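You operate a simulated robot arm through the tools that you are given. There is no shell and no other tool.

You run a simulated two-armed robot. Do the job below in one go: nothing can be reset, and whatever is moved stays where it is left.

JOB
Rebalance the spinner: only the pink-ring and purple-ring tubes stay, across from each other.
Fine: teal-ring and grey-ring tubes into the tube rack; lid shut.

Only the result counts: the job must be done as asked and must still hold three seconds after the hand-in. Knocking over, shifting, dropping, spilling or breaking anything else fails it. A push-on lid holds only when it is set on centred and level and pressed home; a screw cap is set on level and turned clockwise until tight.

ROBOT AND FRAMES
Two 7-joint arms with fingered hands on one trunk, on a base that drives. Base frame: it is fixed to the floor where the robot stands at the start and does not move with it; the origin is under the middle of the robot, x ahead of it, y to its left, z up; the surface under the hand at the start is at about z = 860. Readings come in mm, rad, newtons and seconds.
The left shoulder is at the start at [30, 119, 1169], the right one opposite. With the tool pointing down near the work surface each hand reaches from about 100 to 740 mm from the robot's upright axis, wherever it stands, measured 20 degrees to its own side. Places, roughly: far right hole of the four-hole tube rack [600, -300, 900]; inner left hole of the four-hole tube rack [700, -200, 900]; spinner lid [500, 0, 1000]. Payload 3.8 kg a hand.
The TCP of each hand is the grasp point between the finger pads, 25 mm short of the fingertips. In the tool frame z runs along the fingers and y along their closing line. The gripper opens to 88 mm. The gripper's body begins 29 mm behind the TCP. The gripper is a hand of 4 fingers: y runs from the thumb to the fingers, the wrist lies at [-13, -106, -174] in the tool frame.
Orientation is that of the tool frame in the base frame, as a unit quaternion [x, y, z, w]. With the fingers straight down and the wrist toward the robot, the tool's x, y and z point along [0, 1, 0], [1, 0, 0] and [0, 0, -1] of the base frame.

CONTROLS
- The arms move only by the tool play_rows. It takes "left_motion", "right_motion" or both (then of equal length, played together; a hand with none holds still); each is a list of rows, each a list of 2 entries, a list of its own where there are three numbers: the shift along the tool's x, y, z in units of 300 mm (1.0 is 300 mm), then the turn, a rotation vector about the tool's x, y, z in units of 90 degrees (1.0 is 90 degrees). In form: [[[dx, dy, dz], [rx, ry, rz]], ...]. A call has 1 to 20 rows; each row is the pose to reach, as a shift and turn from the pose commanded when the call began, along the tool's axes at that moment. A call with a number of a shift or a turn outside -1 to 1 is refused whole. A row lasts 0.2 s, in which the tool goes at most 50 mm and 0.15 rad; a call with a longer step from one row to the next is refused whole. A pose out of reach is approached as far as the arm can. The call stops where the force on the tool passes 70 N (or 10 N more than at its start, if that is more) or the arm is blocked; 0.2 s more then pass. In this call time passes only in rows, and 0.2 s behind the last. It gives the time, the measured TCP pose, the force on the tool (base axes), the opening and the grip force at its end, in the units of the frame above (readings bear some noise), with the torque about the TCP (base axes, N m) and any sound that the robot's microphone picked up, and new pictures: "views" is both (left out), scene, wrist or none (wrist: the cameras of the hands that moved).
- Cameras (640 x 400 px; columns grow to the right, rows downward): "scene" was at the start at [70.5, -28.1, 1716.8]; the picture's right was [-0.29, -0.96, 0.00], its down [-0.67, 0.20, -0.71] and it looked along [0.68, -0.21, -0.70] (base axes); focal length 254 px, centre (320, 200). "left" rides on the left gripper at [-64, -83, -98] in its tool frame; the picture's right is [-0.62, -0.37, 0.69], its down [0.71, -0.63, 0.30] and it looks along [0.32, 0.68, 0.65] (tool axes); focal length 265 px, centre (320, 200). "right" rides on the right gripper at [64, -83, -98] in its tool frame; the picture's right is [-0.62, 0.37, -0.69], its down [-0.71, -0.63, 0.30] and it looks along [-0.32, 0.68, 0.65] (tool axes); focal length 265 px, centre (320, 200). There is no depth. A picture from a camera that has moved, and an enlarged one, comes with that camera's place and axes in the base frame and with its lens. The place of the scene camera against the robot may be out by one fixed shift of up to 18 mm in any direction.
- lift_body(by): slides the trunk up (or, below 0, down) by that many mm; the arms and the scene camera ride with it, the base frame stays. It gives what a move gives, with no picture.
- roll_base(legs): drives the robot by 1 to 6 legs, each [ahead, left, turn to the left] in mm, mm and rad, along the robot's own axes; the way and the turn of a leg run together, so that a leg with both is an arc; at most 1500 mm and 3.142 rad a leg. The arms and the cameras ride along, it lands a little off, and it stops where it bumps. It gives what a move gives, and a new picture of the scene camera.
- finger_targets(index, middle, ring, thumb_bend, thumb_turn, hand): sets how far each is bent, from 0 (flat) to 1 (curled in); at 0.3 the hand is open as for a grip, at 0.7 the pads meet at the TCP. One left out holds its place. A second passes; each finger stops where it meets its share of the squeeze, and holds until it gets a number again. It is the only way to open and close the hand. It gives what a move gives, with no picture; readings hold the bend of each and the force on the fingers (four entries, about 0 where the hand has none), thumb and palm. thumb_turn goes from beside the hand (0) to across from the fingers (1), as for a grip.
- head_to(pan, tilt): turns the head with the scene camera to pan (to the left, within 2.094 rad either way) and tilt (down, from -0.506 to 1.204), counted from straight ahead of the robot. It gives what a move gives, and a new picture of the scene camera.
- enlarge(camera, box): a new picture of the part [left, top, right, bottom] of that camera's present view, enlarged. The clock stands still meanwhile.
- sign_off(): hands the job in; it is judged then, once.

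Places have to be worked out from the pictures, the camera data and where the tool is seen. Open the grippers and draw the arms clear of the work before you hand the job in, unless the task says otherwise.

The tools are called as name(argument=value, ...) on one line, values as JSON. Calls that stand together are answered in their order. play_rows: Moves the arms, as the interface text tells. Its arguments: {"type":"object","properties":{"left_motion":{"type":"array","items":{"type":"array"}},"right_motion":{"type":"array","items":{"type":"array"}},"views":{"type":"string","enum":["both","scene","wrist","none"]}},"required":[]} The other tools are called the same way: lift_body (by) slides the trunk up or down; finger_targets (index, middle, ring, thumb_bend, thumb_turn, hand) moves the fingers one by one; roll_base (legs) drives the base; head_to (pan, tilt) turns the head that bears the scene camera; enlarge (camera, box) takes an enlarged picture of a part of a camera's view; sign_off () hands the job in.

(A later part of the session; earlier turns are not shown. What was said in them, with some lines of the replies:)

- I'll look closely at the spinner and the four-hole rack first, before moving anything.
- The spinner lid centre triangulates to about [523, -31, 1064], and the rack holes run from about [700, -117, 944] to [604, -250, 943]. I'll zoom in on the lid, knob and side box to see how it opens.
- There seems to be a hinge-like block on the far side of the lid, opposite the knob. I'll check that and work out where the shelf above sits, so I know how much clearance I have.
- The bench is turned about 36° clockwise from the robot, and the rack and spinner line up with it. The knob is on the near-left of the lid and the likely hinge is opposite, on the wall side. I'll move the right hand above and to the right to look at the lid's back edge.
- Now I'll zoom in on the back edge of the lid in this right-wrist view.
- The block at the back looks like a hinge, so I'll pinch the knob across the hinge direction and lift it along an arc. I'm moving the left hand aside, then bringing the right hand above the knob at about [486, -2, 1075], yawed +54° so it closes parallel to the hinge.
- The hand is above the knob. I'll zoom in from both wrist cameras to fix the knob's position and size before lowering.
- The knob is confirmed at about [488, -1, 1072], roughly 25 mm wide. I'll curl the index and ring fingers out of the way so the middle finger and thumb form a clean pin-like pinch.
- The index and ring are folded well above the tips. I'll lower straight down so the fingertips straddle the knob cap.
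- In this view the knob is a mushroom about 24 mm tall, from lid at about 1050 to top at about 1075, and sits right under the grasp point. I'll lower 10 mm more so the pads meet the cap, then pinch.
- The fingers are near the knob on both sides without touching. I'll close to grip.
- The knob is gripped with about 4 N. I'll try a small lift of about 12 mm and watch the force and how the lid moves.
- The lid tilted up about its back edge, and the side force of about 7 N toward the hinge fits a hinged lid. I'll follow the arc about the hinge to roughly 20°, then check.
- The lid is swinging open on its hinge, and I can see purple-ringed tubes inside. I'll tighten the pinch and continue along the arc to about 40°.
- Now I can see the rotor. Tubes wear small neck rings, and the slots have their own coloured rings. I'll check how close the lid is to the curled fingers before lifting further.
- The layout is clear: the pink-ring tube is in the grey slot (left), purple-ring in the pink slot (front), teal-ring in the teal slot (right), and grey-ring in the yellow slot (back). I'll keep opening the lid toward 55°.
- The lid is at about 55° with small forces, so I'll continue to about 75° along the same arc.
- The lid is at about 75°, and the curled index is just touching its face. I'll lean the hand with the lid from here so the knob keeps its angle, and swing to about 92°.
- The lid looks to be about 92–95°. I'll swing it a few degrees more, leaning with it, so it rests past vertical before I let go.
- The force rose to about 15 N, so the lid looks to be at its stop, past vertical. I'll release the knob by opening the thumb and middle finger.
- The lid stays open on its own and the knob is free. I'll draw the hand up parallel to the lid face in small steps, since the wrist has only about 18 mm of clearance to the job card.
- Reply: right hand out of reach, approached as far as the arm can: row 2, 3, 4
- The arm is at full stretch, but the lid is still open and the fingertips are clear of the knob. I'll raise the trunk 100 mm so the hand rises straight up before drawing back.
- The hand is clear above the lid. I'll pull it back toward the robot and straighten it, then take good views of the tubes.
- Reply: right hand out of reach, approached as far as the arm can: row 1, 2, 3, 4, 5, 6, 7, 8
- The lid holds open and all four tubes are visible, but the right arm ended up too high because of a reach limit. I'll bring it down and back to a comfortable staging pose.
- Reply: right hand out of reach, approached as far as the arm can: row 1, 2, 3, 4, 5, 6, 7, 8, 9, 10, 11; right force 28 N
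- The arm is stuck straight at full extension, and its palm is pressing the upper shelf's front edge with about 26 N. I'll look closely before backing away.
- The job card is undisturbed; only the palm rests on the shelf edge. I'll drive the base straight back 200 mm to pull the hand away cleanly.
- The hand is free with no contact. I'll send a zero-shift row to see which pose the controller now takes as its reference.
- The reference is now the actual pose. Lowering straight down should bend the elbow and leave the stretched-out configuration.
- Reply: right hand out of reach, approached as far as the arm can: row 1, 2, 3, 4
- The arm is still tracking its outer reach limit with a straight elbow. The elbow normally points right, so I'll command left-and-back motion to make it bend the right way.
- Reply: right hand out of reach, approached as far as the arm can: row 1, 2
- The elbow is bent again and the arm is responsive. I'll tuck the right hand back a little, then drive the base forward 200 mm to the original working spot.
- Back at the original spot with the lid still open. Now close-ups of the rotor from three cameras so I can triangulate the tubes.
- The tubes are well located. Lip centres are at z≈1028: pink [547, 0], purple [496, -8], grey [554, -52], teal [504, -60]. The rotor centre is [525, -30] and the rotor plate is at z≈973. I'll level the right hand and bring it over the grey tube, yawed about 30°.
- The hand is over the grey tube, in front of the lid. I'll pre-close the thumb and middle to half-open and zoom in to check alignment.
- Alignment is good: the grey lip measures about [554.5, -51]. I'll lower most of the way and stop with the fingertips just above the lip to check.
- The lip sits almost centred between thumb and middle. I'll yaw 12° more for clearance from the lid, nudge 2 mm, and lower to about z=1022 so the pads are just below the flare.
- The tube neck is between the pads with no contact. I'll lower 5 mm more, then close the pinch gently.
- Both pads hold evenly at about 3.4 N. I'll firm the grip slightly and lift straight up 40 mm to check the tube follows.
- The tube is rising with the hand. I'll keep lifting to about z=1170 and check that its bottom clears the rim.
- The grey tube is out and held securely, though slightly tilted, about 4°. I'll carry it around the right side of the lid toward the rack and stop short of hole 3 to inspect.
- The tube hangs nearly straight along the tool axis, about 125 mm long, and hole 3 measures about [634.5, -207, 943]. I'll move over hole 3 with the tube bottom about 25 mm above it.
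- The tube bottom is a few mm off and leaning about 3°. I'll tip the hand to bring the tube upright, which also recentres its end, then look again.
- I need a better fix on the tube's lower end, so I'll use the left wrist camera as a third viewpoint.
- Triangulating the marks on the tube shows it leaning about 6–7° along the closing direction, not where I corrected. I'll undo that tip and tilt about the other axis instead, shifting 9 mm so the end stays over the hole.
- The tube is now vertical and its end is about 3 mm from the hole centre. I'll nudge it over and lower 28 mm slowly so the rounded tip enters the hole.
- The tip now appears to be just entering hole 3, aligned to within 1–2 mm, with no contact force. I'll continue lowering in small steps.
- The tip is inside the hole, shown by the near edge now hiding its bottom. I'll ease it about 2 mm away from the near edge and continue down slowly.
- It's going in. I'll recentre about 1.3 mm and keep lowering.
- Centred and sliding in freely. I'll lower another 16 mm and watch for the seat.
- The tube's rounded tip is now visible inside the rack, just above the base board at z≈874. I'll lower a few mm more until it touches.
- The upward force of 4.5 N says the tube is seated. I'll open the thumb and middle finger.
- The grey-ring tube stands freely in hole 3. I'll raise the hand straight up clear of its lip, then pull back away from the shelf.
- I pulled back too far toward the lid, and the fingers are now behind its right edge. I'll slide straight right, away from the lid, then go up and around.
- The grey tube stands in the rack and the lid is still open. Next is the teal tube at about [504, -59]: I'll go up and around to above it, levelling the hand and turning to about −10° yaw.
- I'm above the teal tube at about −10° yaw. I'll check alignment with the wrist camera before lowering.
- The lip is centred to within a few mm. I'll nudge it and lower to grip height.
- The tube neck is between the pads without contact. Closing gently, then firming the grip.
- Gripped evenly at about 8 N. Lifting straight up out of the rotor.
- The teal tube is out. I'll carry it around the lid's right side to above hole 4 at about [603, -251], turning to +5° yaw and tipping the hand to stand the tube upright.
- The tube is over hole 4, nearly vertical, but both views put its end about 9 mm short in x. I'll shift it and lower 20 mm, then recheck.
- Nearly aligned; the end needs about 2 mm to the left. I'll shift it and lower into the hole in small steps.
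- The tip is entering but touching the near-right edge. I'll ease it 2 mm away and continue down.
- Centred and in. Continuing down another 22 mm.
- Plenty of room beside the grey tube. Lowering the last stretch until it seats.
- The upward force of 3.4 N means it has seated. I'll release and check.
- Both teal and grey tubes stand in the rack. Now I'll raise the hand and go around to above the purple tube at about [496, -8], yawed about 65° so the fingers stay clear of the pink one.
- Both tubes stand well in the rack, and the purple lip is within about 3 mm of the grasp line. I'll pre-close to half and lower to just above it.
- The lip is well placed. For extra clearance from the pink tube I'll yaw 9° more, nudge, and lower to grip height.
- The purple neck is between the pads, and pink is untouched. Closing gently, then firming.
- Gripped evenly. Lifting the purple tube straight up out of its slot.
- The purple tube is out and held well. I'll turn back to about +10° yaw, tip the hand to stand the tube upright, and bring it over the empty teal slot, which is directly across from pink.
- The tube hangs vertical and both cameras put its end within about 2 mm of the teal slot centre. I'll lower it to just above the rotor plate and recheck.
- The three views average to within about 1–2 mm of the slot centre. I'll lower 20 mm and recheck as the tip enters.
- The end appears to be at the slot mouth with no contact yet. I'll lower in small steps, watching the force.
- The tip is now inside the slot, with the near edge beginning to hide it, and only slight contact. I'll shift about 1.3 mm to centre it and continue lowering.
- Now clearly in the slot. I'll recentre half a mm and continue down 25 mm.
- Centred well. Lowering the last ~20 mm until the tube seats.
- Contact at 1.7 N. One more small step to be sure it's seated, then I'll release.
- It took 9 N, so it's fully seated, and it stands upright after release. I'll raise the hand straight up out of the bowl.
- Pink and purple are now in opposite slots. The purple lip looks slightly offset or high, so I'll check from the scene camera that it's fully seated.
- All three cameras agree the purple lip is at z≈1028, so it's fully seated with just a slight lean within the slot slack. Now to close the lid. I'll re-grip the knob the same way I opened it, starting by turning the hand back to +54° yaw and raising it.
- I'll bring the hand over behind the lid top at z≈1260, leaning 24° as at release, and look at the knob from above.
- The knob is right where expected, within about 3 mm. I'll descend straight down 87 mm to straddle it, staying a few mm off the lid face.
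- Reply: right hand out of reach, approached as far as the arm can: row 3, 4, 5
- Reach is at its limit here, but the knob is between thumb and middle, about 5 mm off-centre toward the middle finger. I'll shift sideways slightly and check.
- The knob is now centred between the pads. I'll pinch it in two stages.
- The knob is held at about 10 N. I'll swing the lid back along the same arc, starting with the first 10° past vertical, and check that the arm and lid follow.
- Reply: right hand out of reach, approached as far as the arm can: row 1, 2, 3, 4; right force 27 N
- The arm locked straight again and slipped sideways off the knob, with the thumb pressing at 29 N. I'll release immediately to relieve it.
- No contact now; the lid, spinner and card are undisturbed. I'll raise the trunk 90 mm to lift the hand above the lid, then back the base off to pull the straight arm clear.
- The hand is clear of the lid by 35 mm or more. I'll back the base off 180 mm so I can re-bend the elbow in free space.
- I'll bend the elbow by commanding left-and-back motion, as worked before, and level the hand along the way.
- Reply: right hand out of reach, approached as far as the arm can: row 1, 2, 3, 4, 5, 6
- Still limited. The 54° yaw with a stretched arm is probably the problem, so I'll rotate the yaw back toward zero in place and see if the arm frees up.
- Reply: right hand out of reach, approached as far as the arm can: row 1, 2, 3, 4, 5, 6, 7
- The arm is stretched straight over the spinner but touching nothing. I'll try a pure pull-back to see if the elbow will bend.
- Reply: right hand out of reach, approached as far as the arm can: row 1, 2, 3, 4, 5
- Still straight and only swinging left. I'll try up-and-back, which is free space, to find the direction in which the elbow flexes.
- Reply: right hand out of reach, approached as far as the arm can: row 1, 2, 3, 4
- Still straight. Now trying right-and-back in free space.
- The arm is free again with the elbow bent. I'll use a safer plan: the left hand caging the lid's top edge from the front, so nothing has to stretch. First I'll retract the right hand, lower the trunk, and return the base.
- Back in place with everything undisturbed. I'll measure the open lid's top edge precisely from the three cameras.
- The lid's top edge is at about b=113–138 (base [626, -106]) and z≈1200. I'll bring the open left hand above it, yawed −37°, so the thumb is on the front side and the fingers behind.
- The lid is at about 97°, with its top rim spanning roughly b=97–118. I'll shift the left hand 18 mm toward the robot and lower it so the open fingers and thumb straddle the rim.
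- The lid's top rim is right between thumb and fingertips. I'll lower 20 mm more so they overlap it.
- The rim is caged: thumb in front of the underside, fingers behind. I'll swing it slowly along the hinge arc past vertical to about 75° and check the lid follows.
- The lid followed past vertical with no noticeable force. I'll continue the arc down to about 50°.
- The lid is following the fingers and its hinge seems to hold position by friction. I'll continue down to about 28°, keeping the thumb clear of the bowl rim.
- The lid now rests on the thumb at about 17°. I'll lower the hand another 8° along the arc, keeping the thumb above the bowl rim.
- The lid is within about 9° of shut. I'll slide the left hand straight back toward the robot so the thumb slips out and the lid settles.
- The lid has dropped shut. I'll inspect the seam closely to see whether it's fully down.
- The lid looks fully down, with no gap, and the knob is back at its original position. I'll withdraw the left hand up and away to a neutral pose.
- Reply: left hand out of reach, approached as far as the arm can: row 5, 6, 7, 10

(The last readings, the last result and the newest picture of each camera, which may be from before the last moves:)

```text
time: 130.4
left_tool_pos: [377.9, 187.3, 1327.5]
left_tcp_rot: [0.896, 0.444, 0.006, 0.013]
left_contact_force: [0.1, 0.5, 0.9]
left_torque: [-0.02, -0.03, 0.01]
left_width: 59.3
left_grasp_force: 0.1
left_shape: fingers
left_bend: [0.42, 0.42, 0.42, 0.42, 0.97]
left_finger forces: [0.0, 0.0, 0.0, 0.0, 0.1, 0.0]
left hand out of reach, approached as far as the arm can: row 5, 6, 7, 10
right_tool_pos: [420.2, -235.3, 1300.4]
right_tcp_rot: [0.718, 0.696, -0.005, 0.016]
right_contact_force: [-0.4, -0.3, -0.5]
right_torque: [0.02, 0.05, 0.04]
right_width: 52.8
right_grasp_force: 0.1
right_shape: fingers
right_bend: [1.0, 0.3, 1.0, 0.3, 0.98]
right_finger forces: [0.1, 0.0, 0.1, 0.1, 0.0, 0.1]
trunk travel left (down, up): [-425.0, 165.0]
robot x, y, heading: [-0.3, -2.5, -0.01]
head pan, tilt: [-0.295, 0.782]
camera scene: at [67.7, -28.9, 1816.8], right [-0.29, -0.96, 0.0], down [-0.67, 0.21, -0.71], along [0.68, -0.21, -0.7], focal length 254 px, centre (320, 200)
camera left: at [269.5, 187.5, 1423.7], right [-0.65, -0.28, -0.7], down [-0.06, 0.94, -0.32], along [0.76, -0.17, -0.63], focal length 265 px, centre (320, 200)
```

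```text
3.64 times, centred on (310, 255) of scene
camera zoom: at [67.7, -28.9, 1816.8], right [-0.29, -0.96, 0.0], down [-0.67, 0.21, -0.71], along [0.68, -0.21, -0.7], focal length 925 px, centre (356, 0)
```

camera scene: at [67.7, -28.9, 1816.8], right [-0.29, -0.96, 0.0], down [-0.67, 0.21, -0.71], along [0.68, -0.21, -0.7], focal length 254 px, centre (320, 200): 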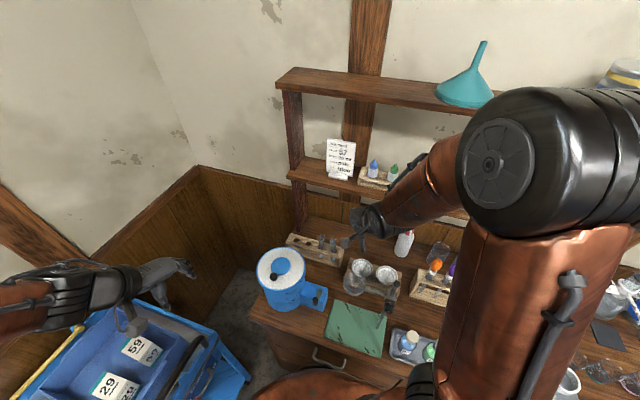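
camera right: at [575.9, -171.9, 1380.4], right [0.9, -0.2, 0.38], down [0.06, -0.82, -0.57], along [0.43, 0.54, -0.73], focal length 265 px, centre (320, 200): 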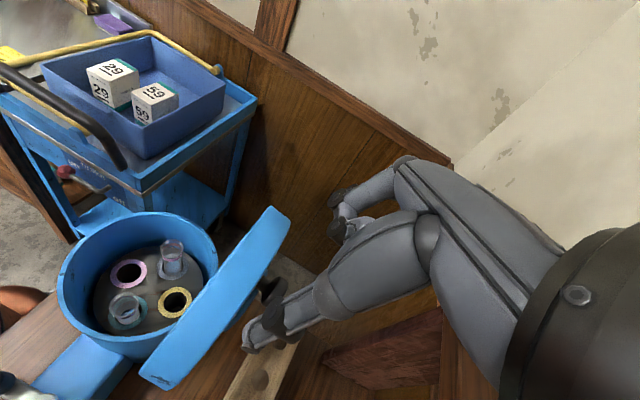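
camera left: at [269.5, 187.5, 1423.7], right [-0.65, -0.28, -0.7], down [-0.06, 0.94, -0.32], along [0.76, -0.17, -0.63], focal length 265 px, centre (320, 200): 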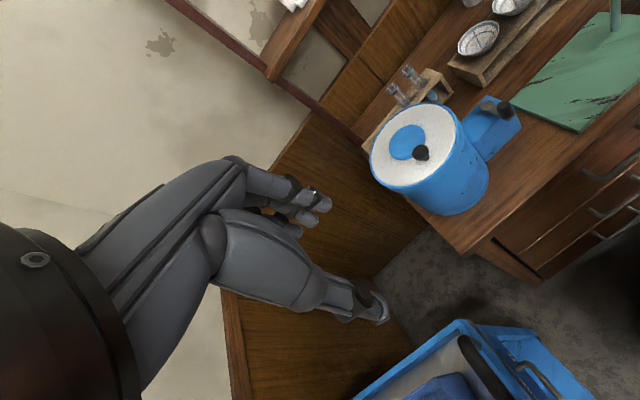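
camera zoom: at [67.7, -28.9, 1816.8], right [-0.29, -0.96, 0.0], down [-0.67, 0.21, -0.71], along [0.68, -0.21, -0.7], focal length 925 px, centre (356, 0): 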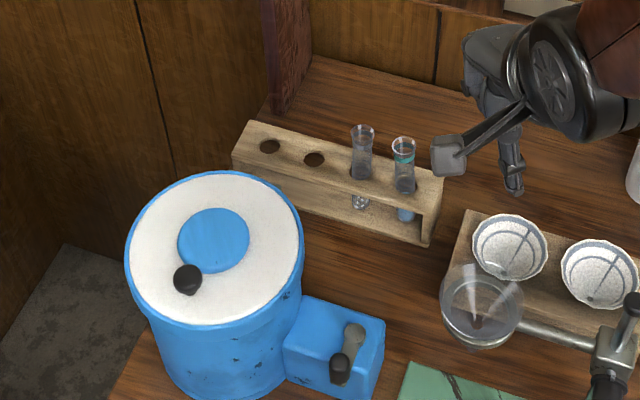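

Everything looks right. To be sure the lid is home, I'll press gently on its front with the right hand, first closing middle and thumb into a single fingertip and moving above the front of the lid.

finger_targets(hand="right", middle=0.68, thumb_bend=0.68)

play_rows(right_motion=[[[0.1, 0.02, 0.03], [0, 0, -0.08]], [[0.21, 0.045, 0.07], [0, 0, -0.16]], [[0.32, 0.07, 0.12], [0, 0, -0.24]], [[0.43, 0.095, 0.18], [0, 0, -0.32]], [[0.54, 0.12, 0.24], [0, 0, -0.4]], [[0.65, 0.14, 0.3], [0, 0, -0.48]], [[0.75, 0.155, 0.35], [0, 0, -0.56]], [[0.82, 0.169, 0.4], [0, 0, -0.62]], [[0.82, 0.169, 0.4], [0, 0, -0.62]]], views="both")

enlarge(camera="right", box=[120, 160, 400, 390])

```text
time: 131.4
left_tool_pos: [377.0, 186.1, 1326.9]
left_tcp_rot: [0.896, 0.443, 0.005, 0.014]
left_contact_force: [-0.4, -0.9, 1.0]
left_torque: [0.0, -0.01, 0.01]
left_width: 59.7
left_grasp_force: 0.0
left_shape: fingers
left_bend: [0.42, 0.42, 0.42, 0.42, 0.97]
left_finger forces: [0.0, 0.0, 0.0, 0.1, 0.0, 0.1]
right_tool_pos: [421.2, -235.5, 1300.1]
right_tcp_rot: [0.718, 0.696, -0.005, 0.017]
right_contact_force: [0.3, -0.6, -0.7]
right_torque: [0.03, 0.01, -0.03]
right_width: 37.4
right_grasp_force: 0.1
right_shape: fingers
right_bend: [1.0, 0.68, 1.0, 0.68, 0.98]
right_finger forces: [0.0, 0.0, 0.0, 0.0, 0.1, 0.0]
trunk travel left (down, up): [-425.0, 165.0]
robot x, y, heading: [-3.5, -2.6, -0.001]
head pan, tilt: [-0.295, 0.782]
```

```text
time: 133.4
left_tool_pos: [379.0, 186.3, 1326.7]
left_tcp_rot: [0.896, 0.444, 0.004, 0.014]
left_contact_force: [-0.2, -1.2, -0.5]
left_torque: [-0.02, -0.01, -0.01]
left_width: 59.6
left_grasp_force: 0.1
left_shape: fingers
left_bend: [0.42, 0.42, 0.42, 0.42, 0.97]
left_finger forces: [0.0, 0.0, 0.0, 0.0, 0.0, 0.1]
right_tool_pos: [480.6, 3.1, 1173.7]
right_tcp_rot: [0.308, 0.951, -0.013, 0.012]
right_contact_force: [0.1, 0.2, -0.1]
right_torque: [0.02, -0.01, 0.0]
right_width: 37.3
right_grasp_force: 0.1
right_shape: fingers
right_bend: [1.0, 0.68, 1.0, 0.68, 0.98]
right_finger forces: [0.1, 0.1, 0.0, 0.1, 0.0, 0.0]
trunk travel left (down, up): [-425.0, 165.0]
robot x, y, heading: [-0.7, -1.0, -0.004]
head pan, tilt: [-0.295, 0.782]
camera scene: at [67.0, -28.3, 1816.8], right [-0.29, -0.96, 0.0], down [-0.67, 0.21, -0.71], along [0.68, -0.21, -0.7], focal length 254 px, centre (320, 200)
camera right: at [377.3, -23.2, 1271.9], right [0.71, -0.04, 0.71], down [0.21, -0.94, -0.27], along [0.67, 0.34, -0.65], focal length 265 px, centre (320, 200)
```

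scene: 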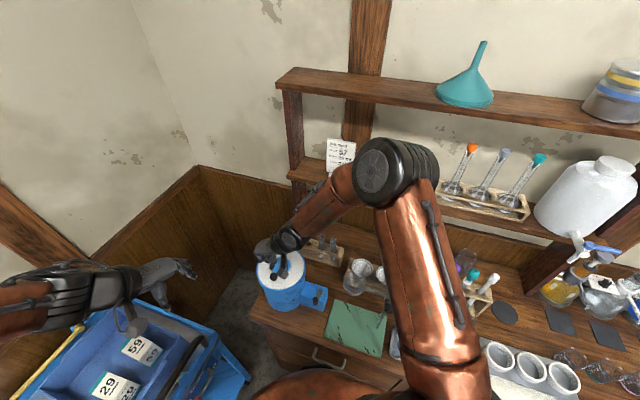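
right: 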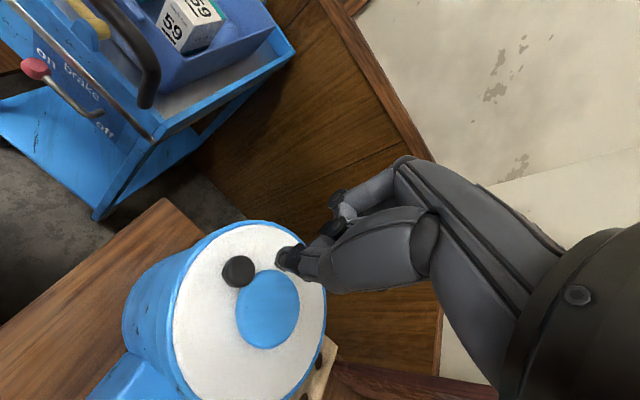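

```text
1.74 times, centred on (260, 275) of right
camera zoom: at [377.3, -23.2, 1271.9], right [0.71, -0.04, 0.71], down [0.21, -0.94, -0.27], along [0.67, 0.34, -0.65], focal length 462 px, centre (424, 70)
```

zoom: 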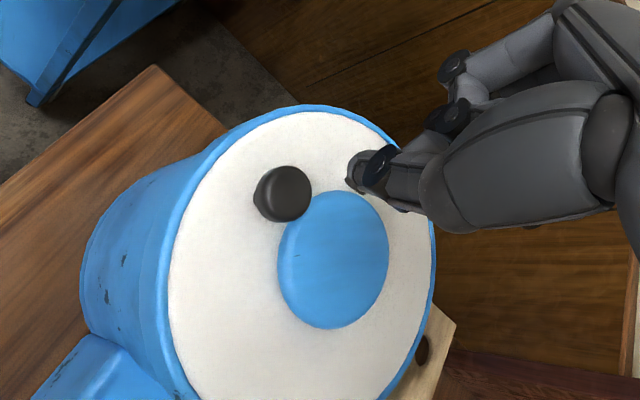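

I'll press on the lid surface just left of the knob: shift there and lower to just above it.

play_rows(right_motion=[[[-0.015, 0.06, 0.05], [0, 0, 0]], [[-0.033, 0.117, 0.12], [0, 0, 0]], [[-0.033, 0.117, 0.2], [0, 0, 0]], [[-0.033, 0.117, 0.27], [0, 0, 0]]], views="none")

enlarge(camera="right", box=[160, 160, 400, 390])

```text
time: 134.4
left_tool_pos: [376.7, 187.3, 1326.2]
left_tcp_rot: [0.896, 0.443, 0.004, 0.014]
left_contact_force: [0.1, -0.2, 0.6]
left_torque: [0.0, -0.01, -0.04]
left_width: 59.4
left_grasp_force: 0.2
left_shape: fingers
left_bend: [0.42, 0.42, 0.42, 0.42, 0.97]
left_finger forces: [0.0, 0.0, 0.0, 0.0, 0.0, 0.0]
right_tool_pos: [511.6, 24.3, 1091.3]
right_tcp_rot: [0.308, 0.951, -0.013, 0.012]
right_contact_force: [0.2, 0.5, 0.1]
right_torque: [0.01, -0.01, 0.01]
right_width: 37.4
right_grasp_force: 0.3
right_shape: fingers
right_bend: [1.0, 0.68, 1.0, 0.68, 0.98]
right_finger forces: [0.0, 0.0, 0.0, 0.1, 0.0, 0.0]
trunk travel left (down, up): [-425.0, 165.0]
robot x, y, heading: [-9.1, -0.4, -0.004]
head pan, tilt: [-0.295, 0.782]
```

```text
1.74 times, centred on (280, 275) of right
camera zoom: at [408.8, -2.6, 1189.9], right [0.71, -0.04, 0.7], down [0.21, -0.94, -0.27], along [0.67, 0.34, -0.66], focal length 462 px, centre (390, 70)
```

zoom: 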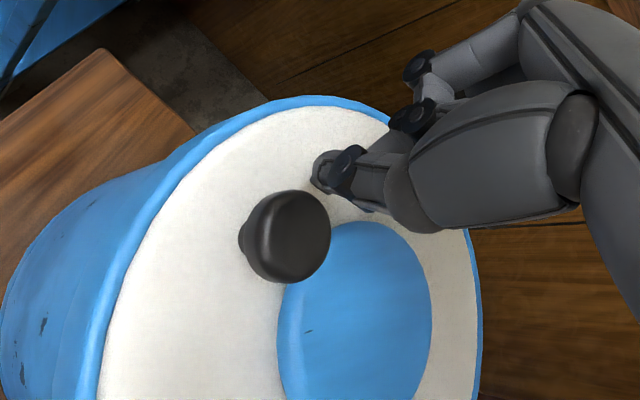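

Well placed beside the knob. Now pressing down in small steps while watching the force.

play_rows(right_motion=[[[0, 0, 0.012], [0, 0, 0]], [[0, 0, 0.024], [0, 0, 0]], [[0, 0, 0.036], [0, 0, 0]]], views="none")

```text
time: 135.2
left_tool_pos: [377.4, 186.0, 1326.1]
left_tcp_rot: [0.896, 0.444, 0.005, 0.014]
left_contact_force: [-0.4, -0.9, 0.0]
left_torque: [-0.01, -0.05, 0.03]
left_width: 59.4
left_grasp_force: 0.1
left_shape: fingers
left_bend: [0.42, 0.42, 0.42, 0.42, 0.97]
left_finger forces: [0.0, 0.0, 0.0, 0.0, 0.0, 0.0]
right_tool_pos: [510.4, 24.5, 1080.4]
right_tcp_rot: [0.309, 0.951, -0.013, 0.011]
right_contact_force: [0.1, 0.2, 0.0]
right_torque: [-0.05, -0.03, 0.01]
right_width: 37.1
right_grasp_force: 0.3
right_shape: fingers
right_bend: [1.0, 0.68, 1.0, 0.68, 0.98]
right_finger forces: [0.1, 0.1, 0.1, 0.0, 0.2, 0.1]
trunk travel left (down, up): [-425.0, 165.0]
robot x, y, heading: [-5.0, 2.1, -0.008]
head pan, tilt: [-0.295, 0.782]
```

play_rows(right_motion=[[[0, 0, 0.01], [0, 0, 0]], [[0, 0, 0.02], [0, 0, 0]]], views="none")

```text
time: 135.8
left_tool_pos: [377.5, 187.2, 1327.7]
left_tcp_rot: [0.896, 0.444, 0.004, 0.014]
left_contact_force: [-0.2, -0.4, 1.3]
left_torque: [-0.03, 0.0, 0.03]
left_width: 59.6
left_grasp_force: 0.1
left_shape: fingers
left_bend: [0.42, 0.42, 0.42, 0.42, 0.97]
left_finger forces: [0.0, 0.0, 0.0, 0.0, 0.0, 0.0]
right_tool_pos: [511.5, 26.0, 1074.8]
right_tcp_rot: [0.31, 0.951, -0.012, 0.012]
right_contact_force: [0.0, 1.3, 1.6]
right_torque: [-0.05, 0.03, -0.02]
right_width: 36.7
right_grasp_force: 1.0
right_shape: fingers
right_bend: [1.0, 0.68, 1.0, 0.7, 0.97]
right_finger forces: [0.0, 0.0, 0.1, 0.1, 2.5, 0.0]
trunk travel left (down, up): [-425.0, 165.0]
robot x, y, heading: [-2.5, 1.3, -0.003]
head pan, tilt: [-0.295, 0.782]
```

Contact has just begun at about 2 N. A little more press for a firm, gentle push.

play_rows(right_motion=[[[0, 0, 0.008], [0, 0, 0]], [[0, 0, 0.016], [0, 0, 0]]], views="none")

```text
time: 136.4
left_tool_pos: [376.4, 187.3, 1325.8]
left_tcp_rot: [0.896, 0.444, 0.005, 0.015]
left_contact_force: [0.2, 0.0, -0.6]
left_torque: [-0.04, 0.0, -0.03]
left_width: 59.7
left_grasp_force: 0.0
left_shape: fingers
left_bend: [0.42, 0.42, 0.42, 0.42, 0.97]
left_finger forces: [0.1, 0.0, 0.0, 0.0, 0.0, 0.0]
right_tool_pos: [511.1, 25.1, 1073.6]
right_tcp_rot: [0.309, 0.951, -0.011, 0.015]
right_contact_force: [0.8, 1.4, 12.5]
right_torque: [-0.1, 0.2, 0.03]
right_width: 36.7
right_grasp_force: 7.4
right_shape: fingers
right_bend: [1.0, 0.68, 1.0, 0.7, 0.98]
right_finger forces: [0.0, 1.8, 0.0, 0.0, 13.4, 0.1]
trunk travel left (down, up): [-425.0, 165.0]
robot x, y, heading: [-0.6, -2.1, -0.007]
head pan, tilt: [-0.295, 0.782]
```

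The lid is solid under 12.5 N, so it's fully shut. I'll lift the right hand straight up and move it clear.

play_rows(right_motion=[[[0, 0, -0.08], [0, 0, 0]], [[0, 0, -0.2], [0, 0, 0]], [[0, 0, -0.33], [0, 0, 0]], [[0.05, -0.12, -0.42], [0, 0, 0.08]], [[0.07, -0.26, -0.5], [0, 0, 0.16]], [[0.08, -0.4, -0.56], [0, 0, 0.24]], [[0.08, -0.54, -0.62], [0, 0, 0.32]], [[0.06, -0.68, -0.66], [0, 0, 0.4]], [[0.03, -0.8, -0.68], [0, 0, 0.48]], [[0.0, -0.9, -0.7], [0, 0, 0.56]], [[-0.02, -0.95, -0.7], [0, 0, 0.6]]], views="both")

finger_targets(hand="right", index=0.3, middle=0.3, ring=0.3, thumb_bend=0.3)

finger_targets(hand="left", index=0.3, middle=0.3, ring=0.3, thumb_bend=0.3)

```text
time: 138.8
left_tool_pos: [377.1, 186.2, 1326.4]
left_tcp_rot: [0.896, 0.444, 0.004, 0.015]
left_contact_force: [-0.7, -0.3, -0.3]
left_torque: [0.04, -0.02, -0.02]
left_width: 59.6
left_grasp_force: 0.1
left_shape: fingers
left_bend: [0.42, 0.42, 0.42, 0.42, 0.97]
left_finger forces: [0.1, 0.0, 0.0, 0.1, 0.0, 0.1]
right_tool_pos: [374.7, -209.3, 1291.7]
right_tcp_rot: [0.707, 0.707, -0.006, 0.016]
right_contact_force: [0.8, -0.4, 0.2]
right_torque: [-0.01, 0.02, -0.03]
right_width: 37.0
right_grasp_force: 0.1
right_shape: fingers
right_bend: [1.0, 0.68, 1.0, 0.68, 0.98]
right_finger forces: [0.0, 0.0, 0.0, 0.1, 0.0, 0.0]
right hand out of reach, approached as far as the arm can: row 9, 10, 11
trunk travel left (down, up): [-425.0, 165.0]
robot x, y, heading: [-3.4, 1.3, -0.002]
head pan, tilt: [-0.295, 0.782]
camera scene: at [67.6, -28.8, 1816.8], right [-0.29, -0.96, 0.0], down [-0.67, 0.21, -0.71], along [0.68, -0.21, -0.7], focal length 254 px, centre (320, 200)
camera right: at [288.7, -141.4, 1386.7], right [0.36, -0.6, 0.72], down [-0.63, -0.72, -0.29], along [0.69, -0.34, -0.63], focal length 265 px, centre (320, 200)
```

scene: 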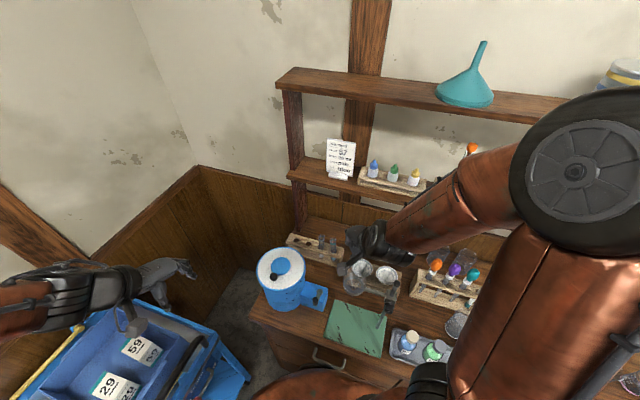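
right: 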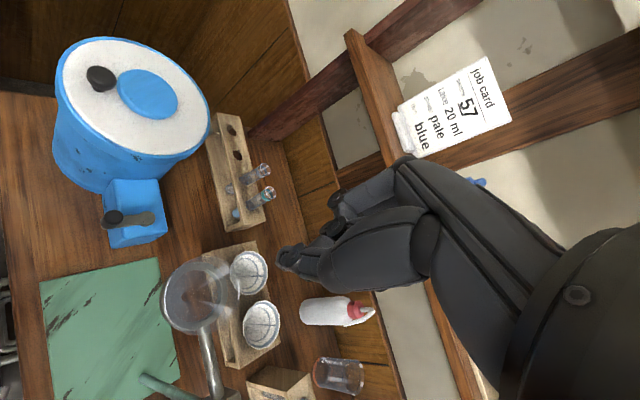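

```text
time: 139.8
left_tool_pos: [377.4, 186.4, 1326.9]
left_tcp_rot: [0.896, 0.443, 0.004, 0.015]
left_contact_force: [-0.3, 0.3, -0.3]
left_torque: [0.03, -0.04, 0.0]
left_width: 59.8
left_grasp_force: 0.0
left_shape: fingers
left_bend: [0.42, 0.42, 0.42, 0.42, 0.97]
left_finger forces: [0.0, 0.0, 0.1, 0.1, 0.1, 0.0]
right_tool_pos: [373.9, -208.4, 1290.2]
right_tcp_rot: [0.707, 0.707, -0.006, 0.016]
right_contact_force: [0.7, 1.2, 0.4]
right_torque: [0.0, 0.01, 0.01]
right_width: 84.3
right_grasp_force: 0.0
right_shape: fingers
right_bend: [0.3, 0.3, 0.3, 0.3, 0.98]
right_finger forces: [0.0, 0.1, 0.1, 0.0, 0.0, 0.0]
trunk travel left (down, up): [-425.0, 165.0]
robot x, y, heading: [-4.7, -1.2, -0.007]
head pan, tilt: [-0.295, 0.782]
```

```text
time: 140.8
left_tool_pos: [377.0, 186.9, 1327.2]
left_tcp_rot: [0.896, 0.444, 0.004, 0.014]
left_contact_force: [0.2, -0.1, -0.6]
left_torque: [0.0, 0.02, 0.01]
left_width: 84.4
left_grasp_force: 0.0
left_shape: fingers
left_bend: [0.3, 0.3, 0.3, 0.3, 0.97]
left_finger forces: [0.0, 0.1, 0.1, 0.0, 0.0, 0.1]
right_tool_pos: [373.8, -208.8, 1290.7]
right_tcp_rot: [0.707, 0.707, -0.006, 0.017]
right_contact_force: [-0.6, 0.5, 0.3]
right_torque: [-0.01, 0.02, 0.0]
right_width: 84.4
right_grasp_force: 0.1
right_shape: fingers
right_bend: [0.3, 0.3, 0.3, 0.3, 0.98]
right_finger forces: [0.0, 0.0, 0.0, 0.0, 0.0, 0.0]
trunk travel left (down, up): [-425.0, 165.0]
robot x, y, heading: [-3.0, 0.5, 0.0]
head pan, tilt: [-0.295, 0.782]
```

Both hands are open and clear. One last close check of the rack and spinner before handing in.

enlarge(camera="scene", box=[245, 220, 365, 320])

enlarge(camera="right", box=[40, 20, 300, 250])

enlarge(camera="left", box=[340, 30, 540, 230])

```text
4.00 times, centred on (305, 270) of scene
camera zoom: at [67.6, -28.4, 1816.8], right [-0.29, -0.96, 0.0], down [-0.67, 0.21, -0.71], along [0.68, -0.21, -0.7], focal length 1018 px, centre (380, -80)
```

zoom: 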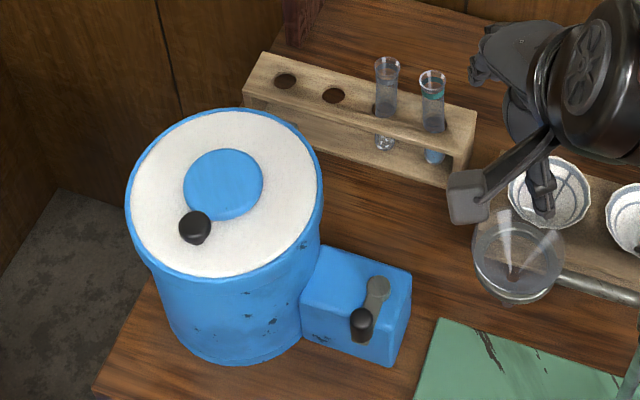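

```text
1.74 times, centred on (170, 135) of right
camera zoom: at [288.7, -141.0, 1386.7], right [0.36, -0.6, 0.72], down [-0.63, -0.72, -0.29], along [0.69, -0.34, -0.63], focal length 462 px, centre (581, 313)
```

zoom: 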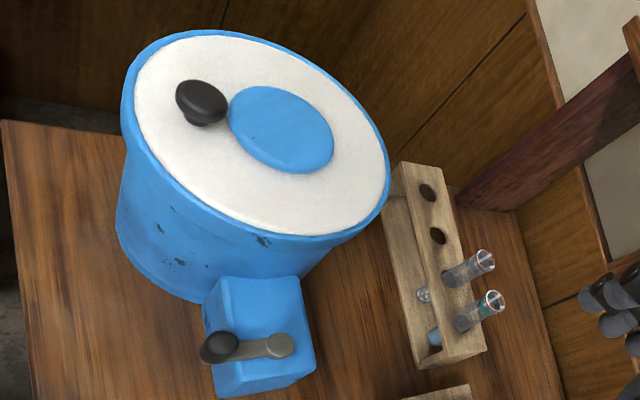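

```text
2.00 times, centred on (440, 130) of left
camera zoom: at [269.1, 188.0, 1423.3], right [-0.65, -0.29, -0.7], down [-0.06, 0.94, -0.33], along [0.75, -0.17, -0.63], focal length 531 px, centre (80, 340)
```

zoom: 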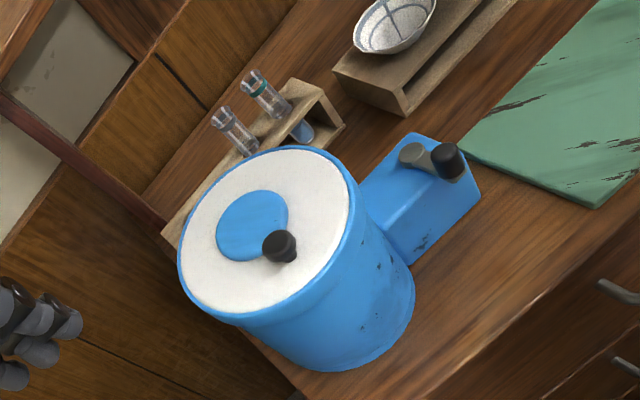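

The lid is shut flush, the grey-ring and teal-ring tubes stand in the rack, and pink and purple are in opposite spinner slots. Both hands are open and clear, and nothing else has moved, so I'm handing in the job.

sign_off()

```text
The job is handed in.
```

The job is handed in. No verdict came back, so this is what the last camera views and force readings showed:

- **Spinner:** only the pink-ring and purple-ring tubes are left in it. Pink is in its original slot; I moved purple to the slot directly across from it.
- **Purple tube:** it is fully down in its slot but leans about 3°, within the slot's slack. I left it that way.
- **Rack:** the grey-ring tube is in the inner right hole and the teal-ring tube in the far right hole. Both are seated and standing.
- **Lid:** closed with no visible gap, and it did not give when I pressed on it with about 12 N.
- **Other items:** nothing looks shifted, knocked over or spilled.

There were three unplanned contacts along the way. The right hand rested against the front edge of the upper shelf at about 26 N. Later, while I was trying to close the lid, it slipped off the lid's knob, with the thumb pressing at about 29 N. It also lightly brushed something near the back edge of the open lid while retreating from the rack. In the views I checked afterward, the shelf, job card, lid and spinner looked unmoved.

Both hands are open and clear of the work.
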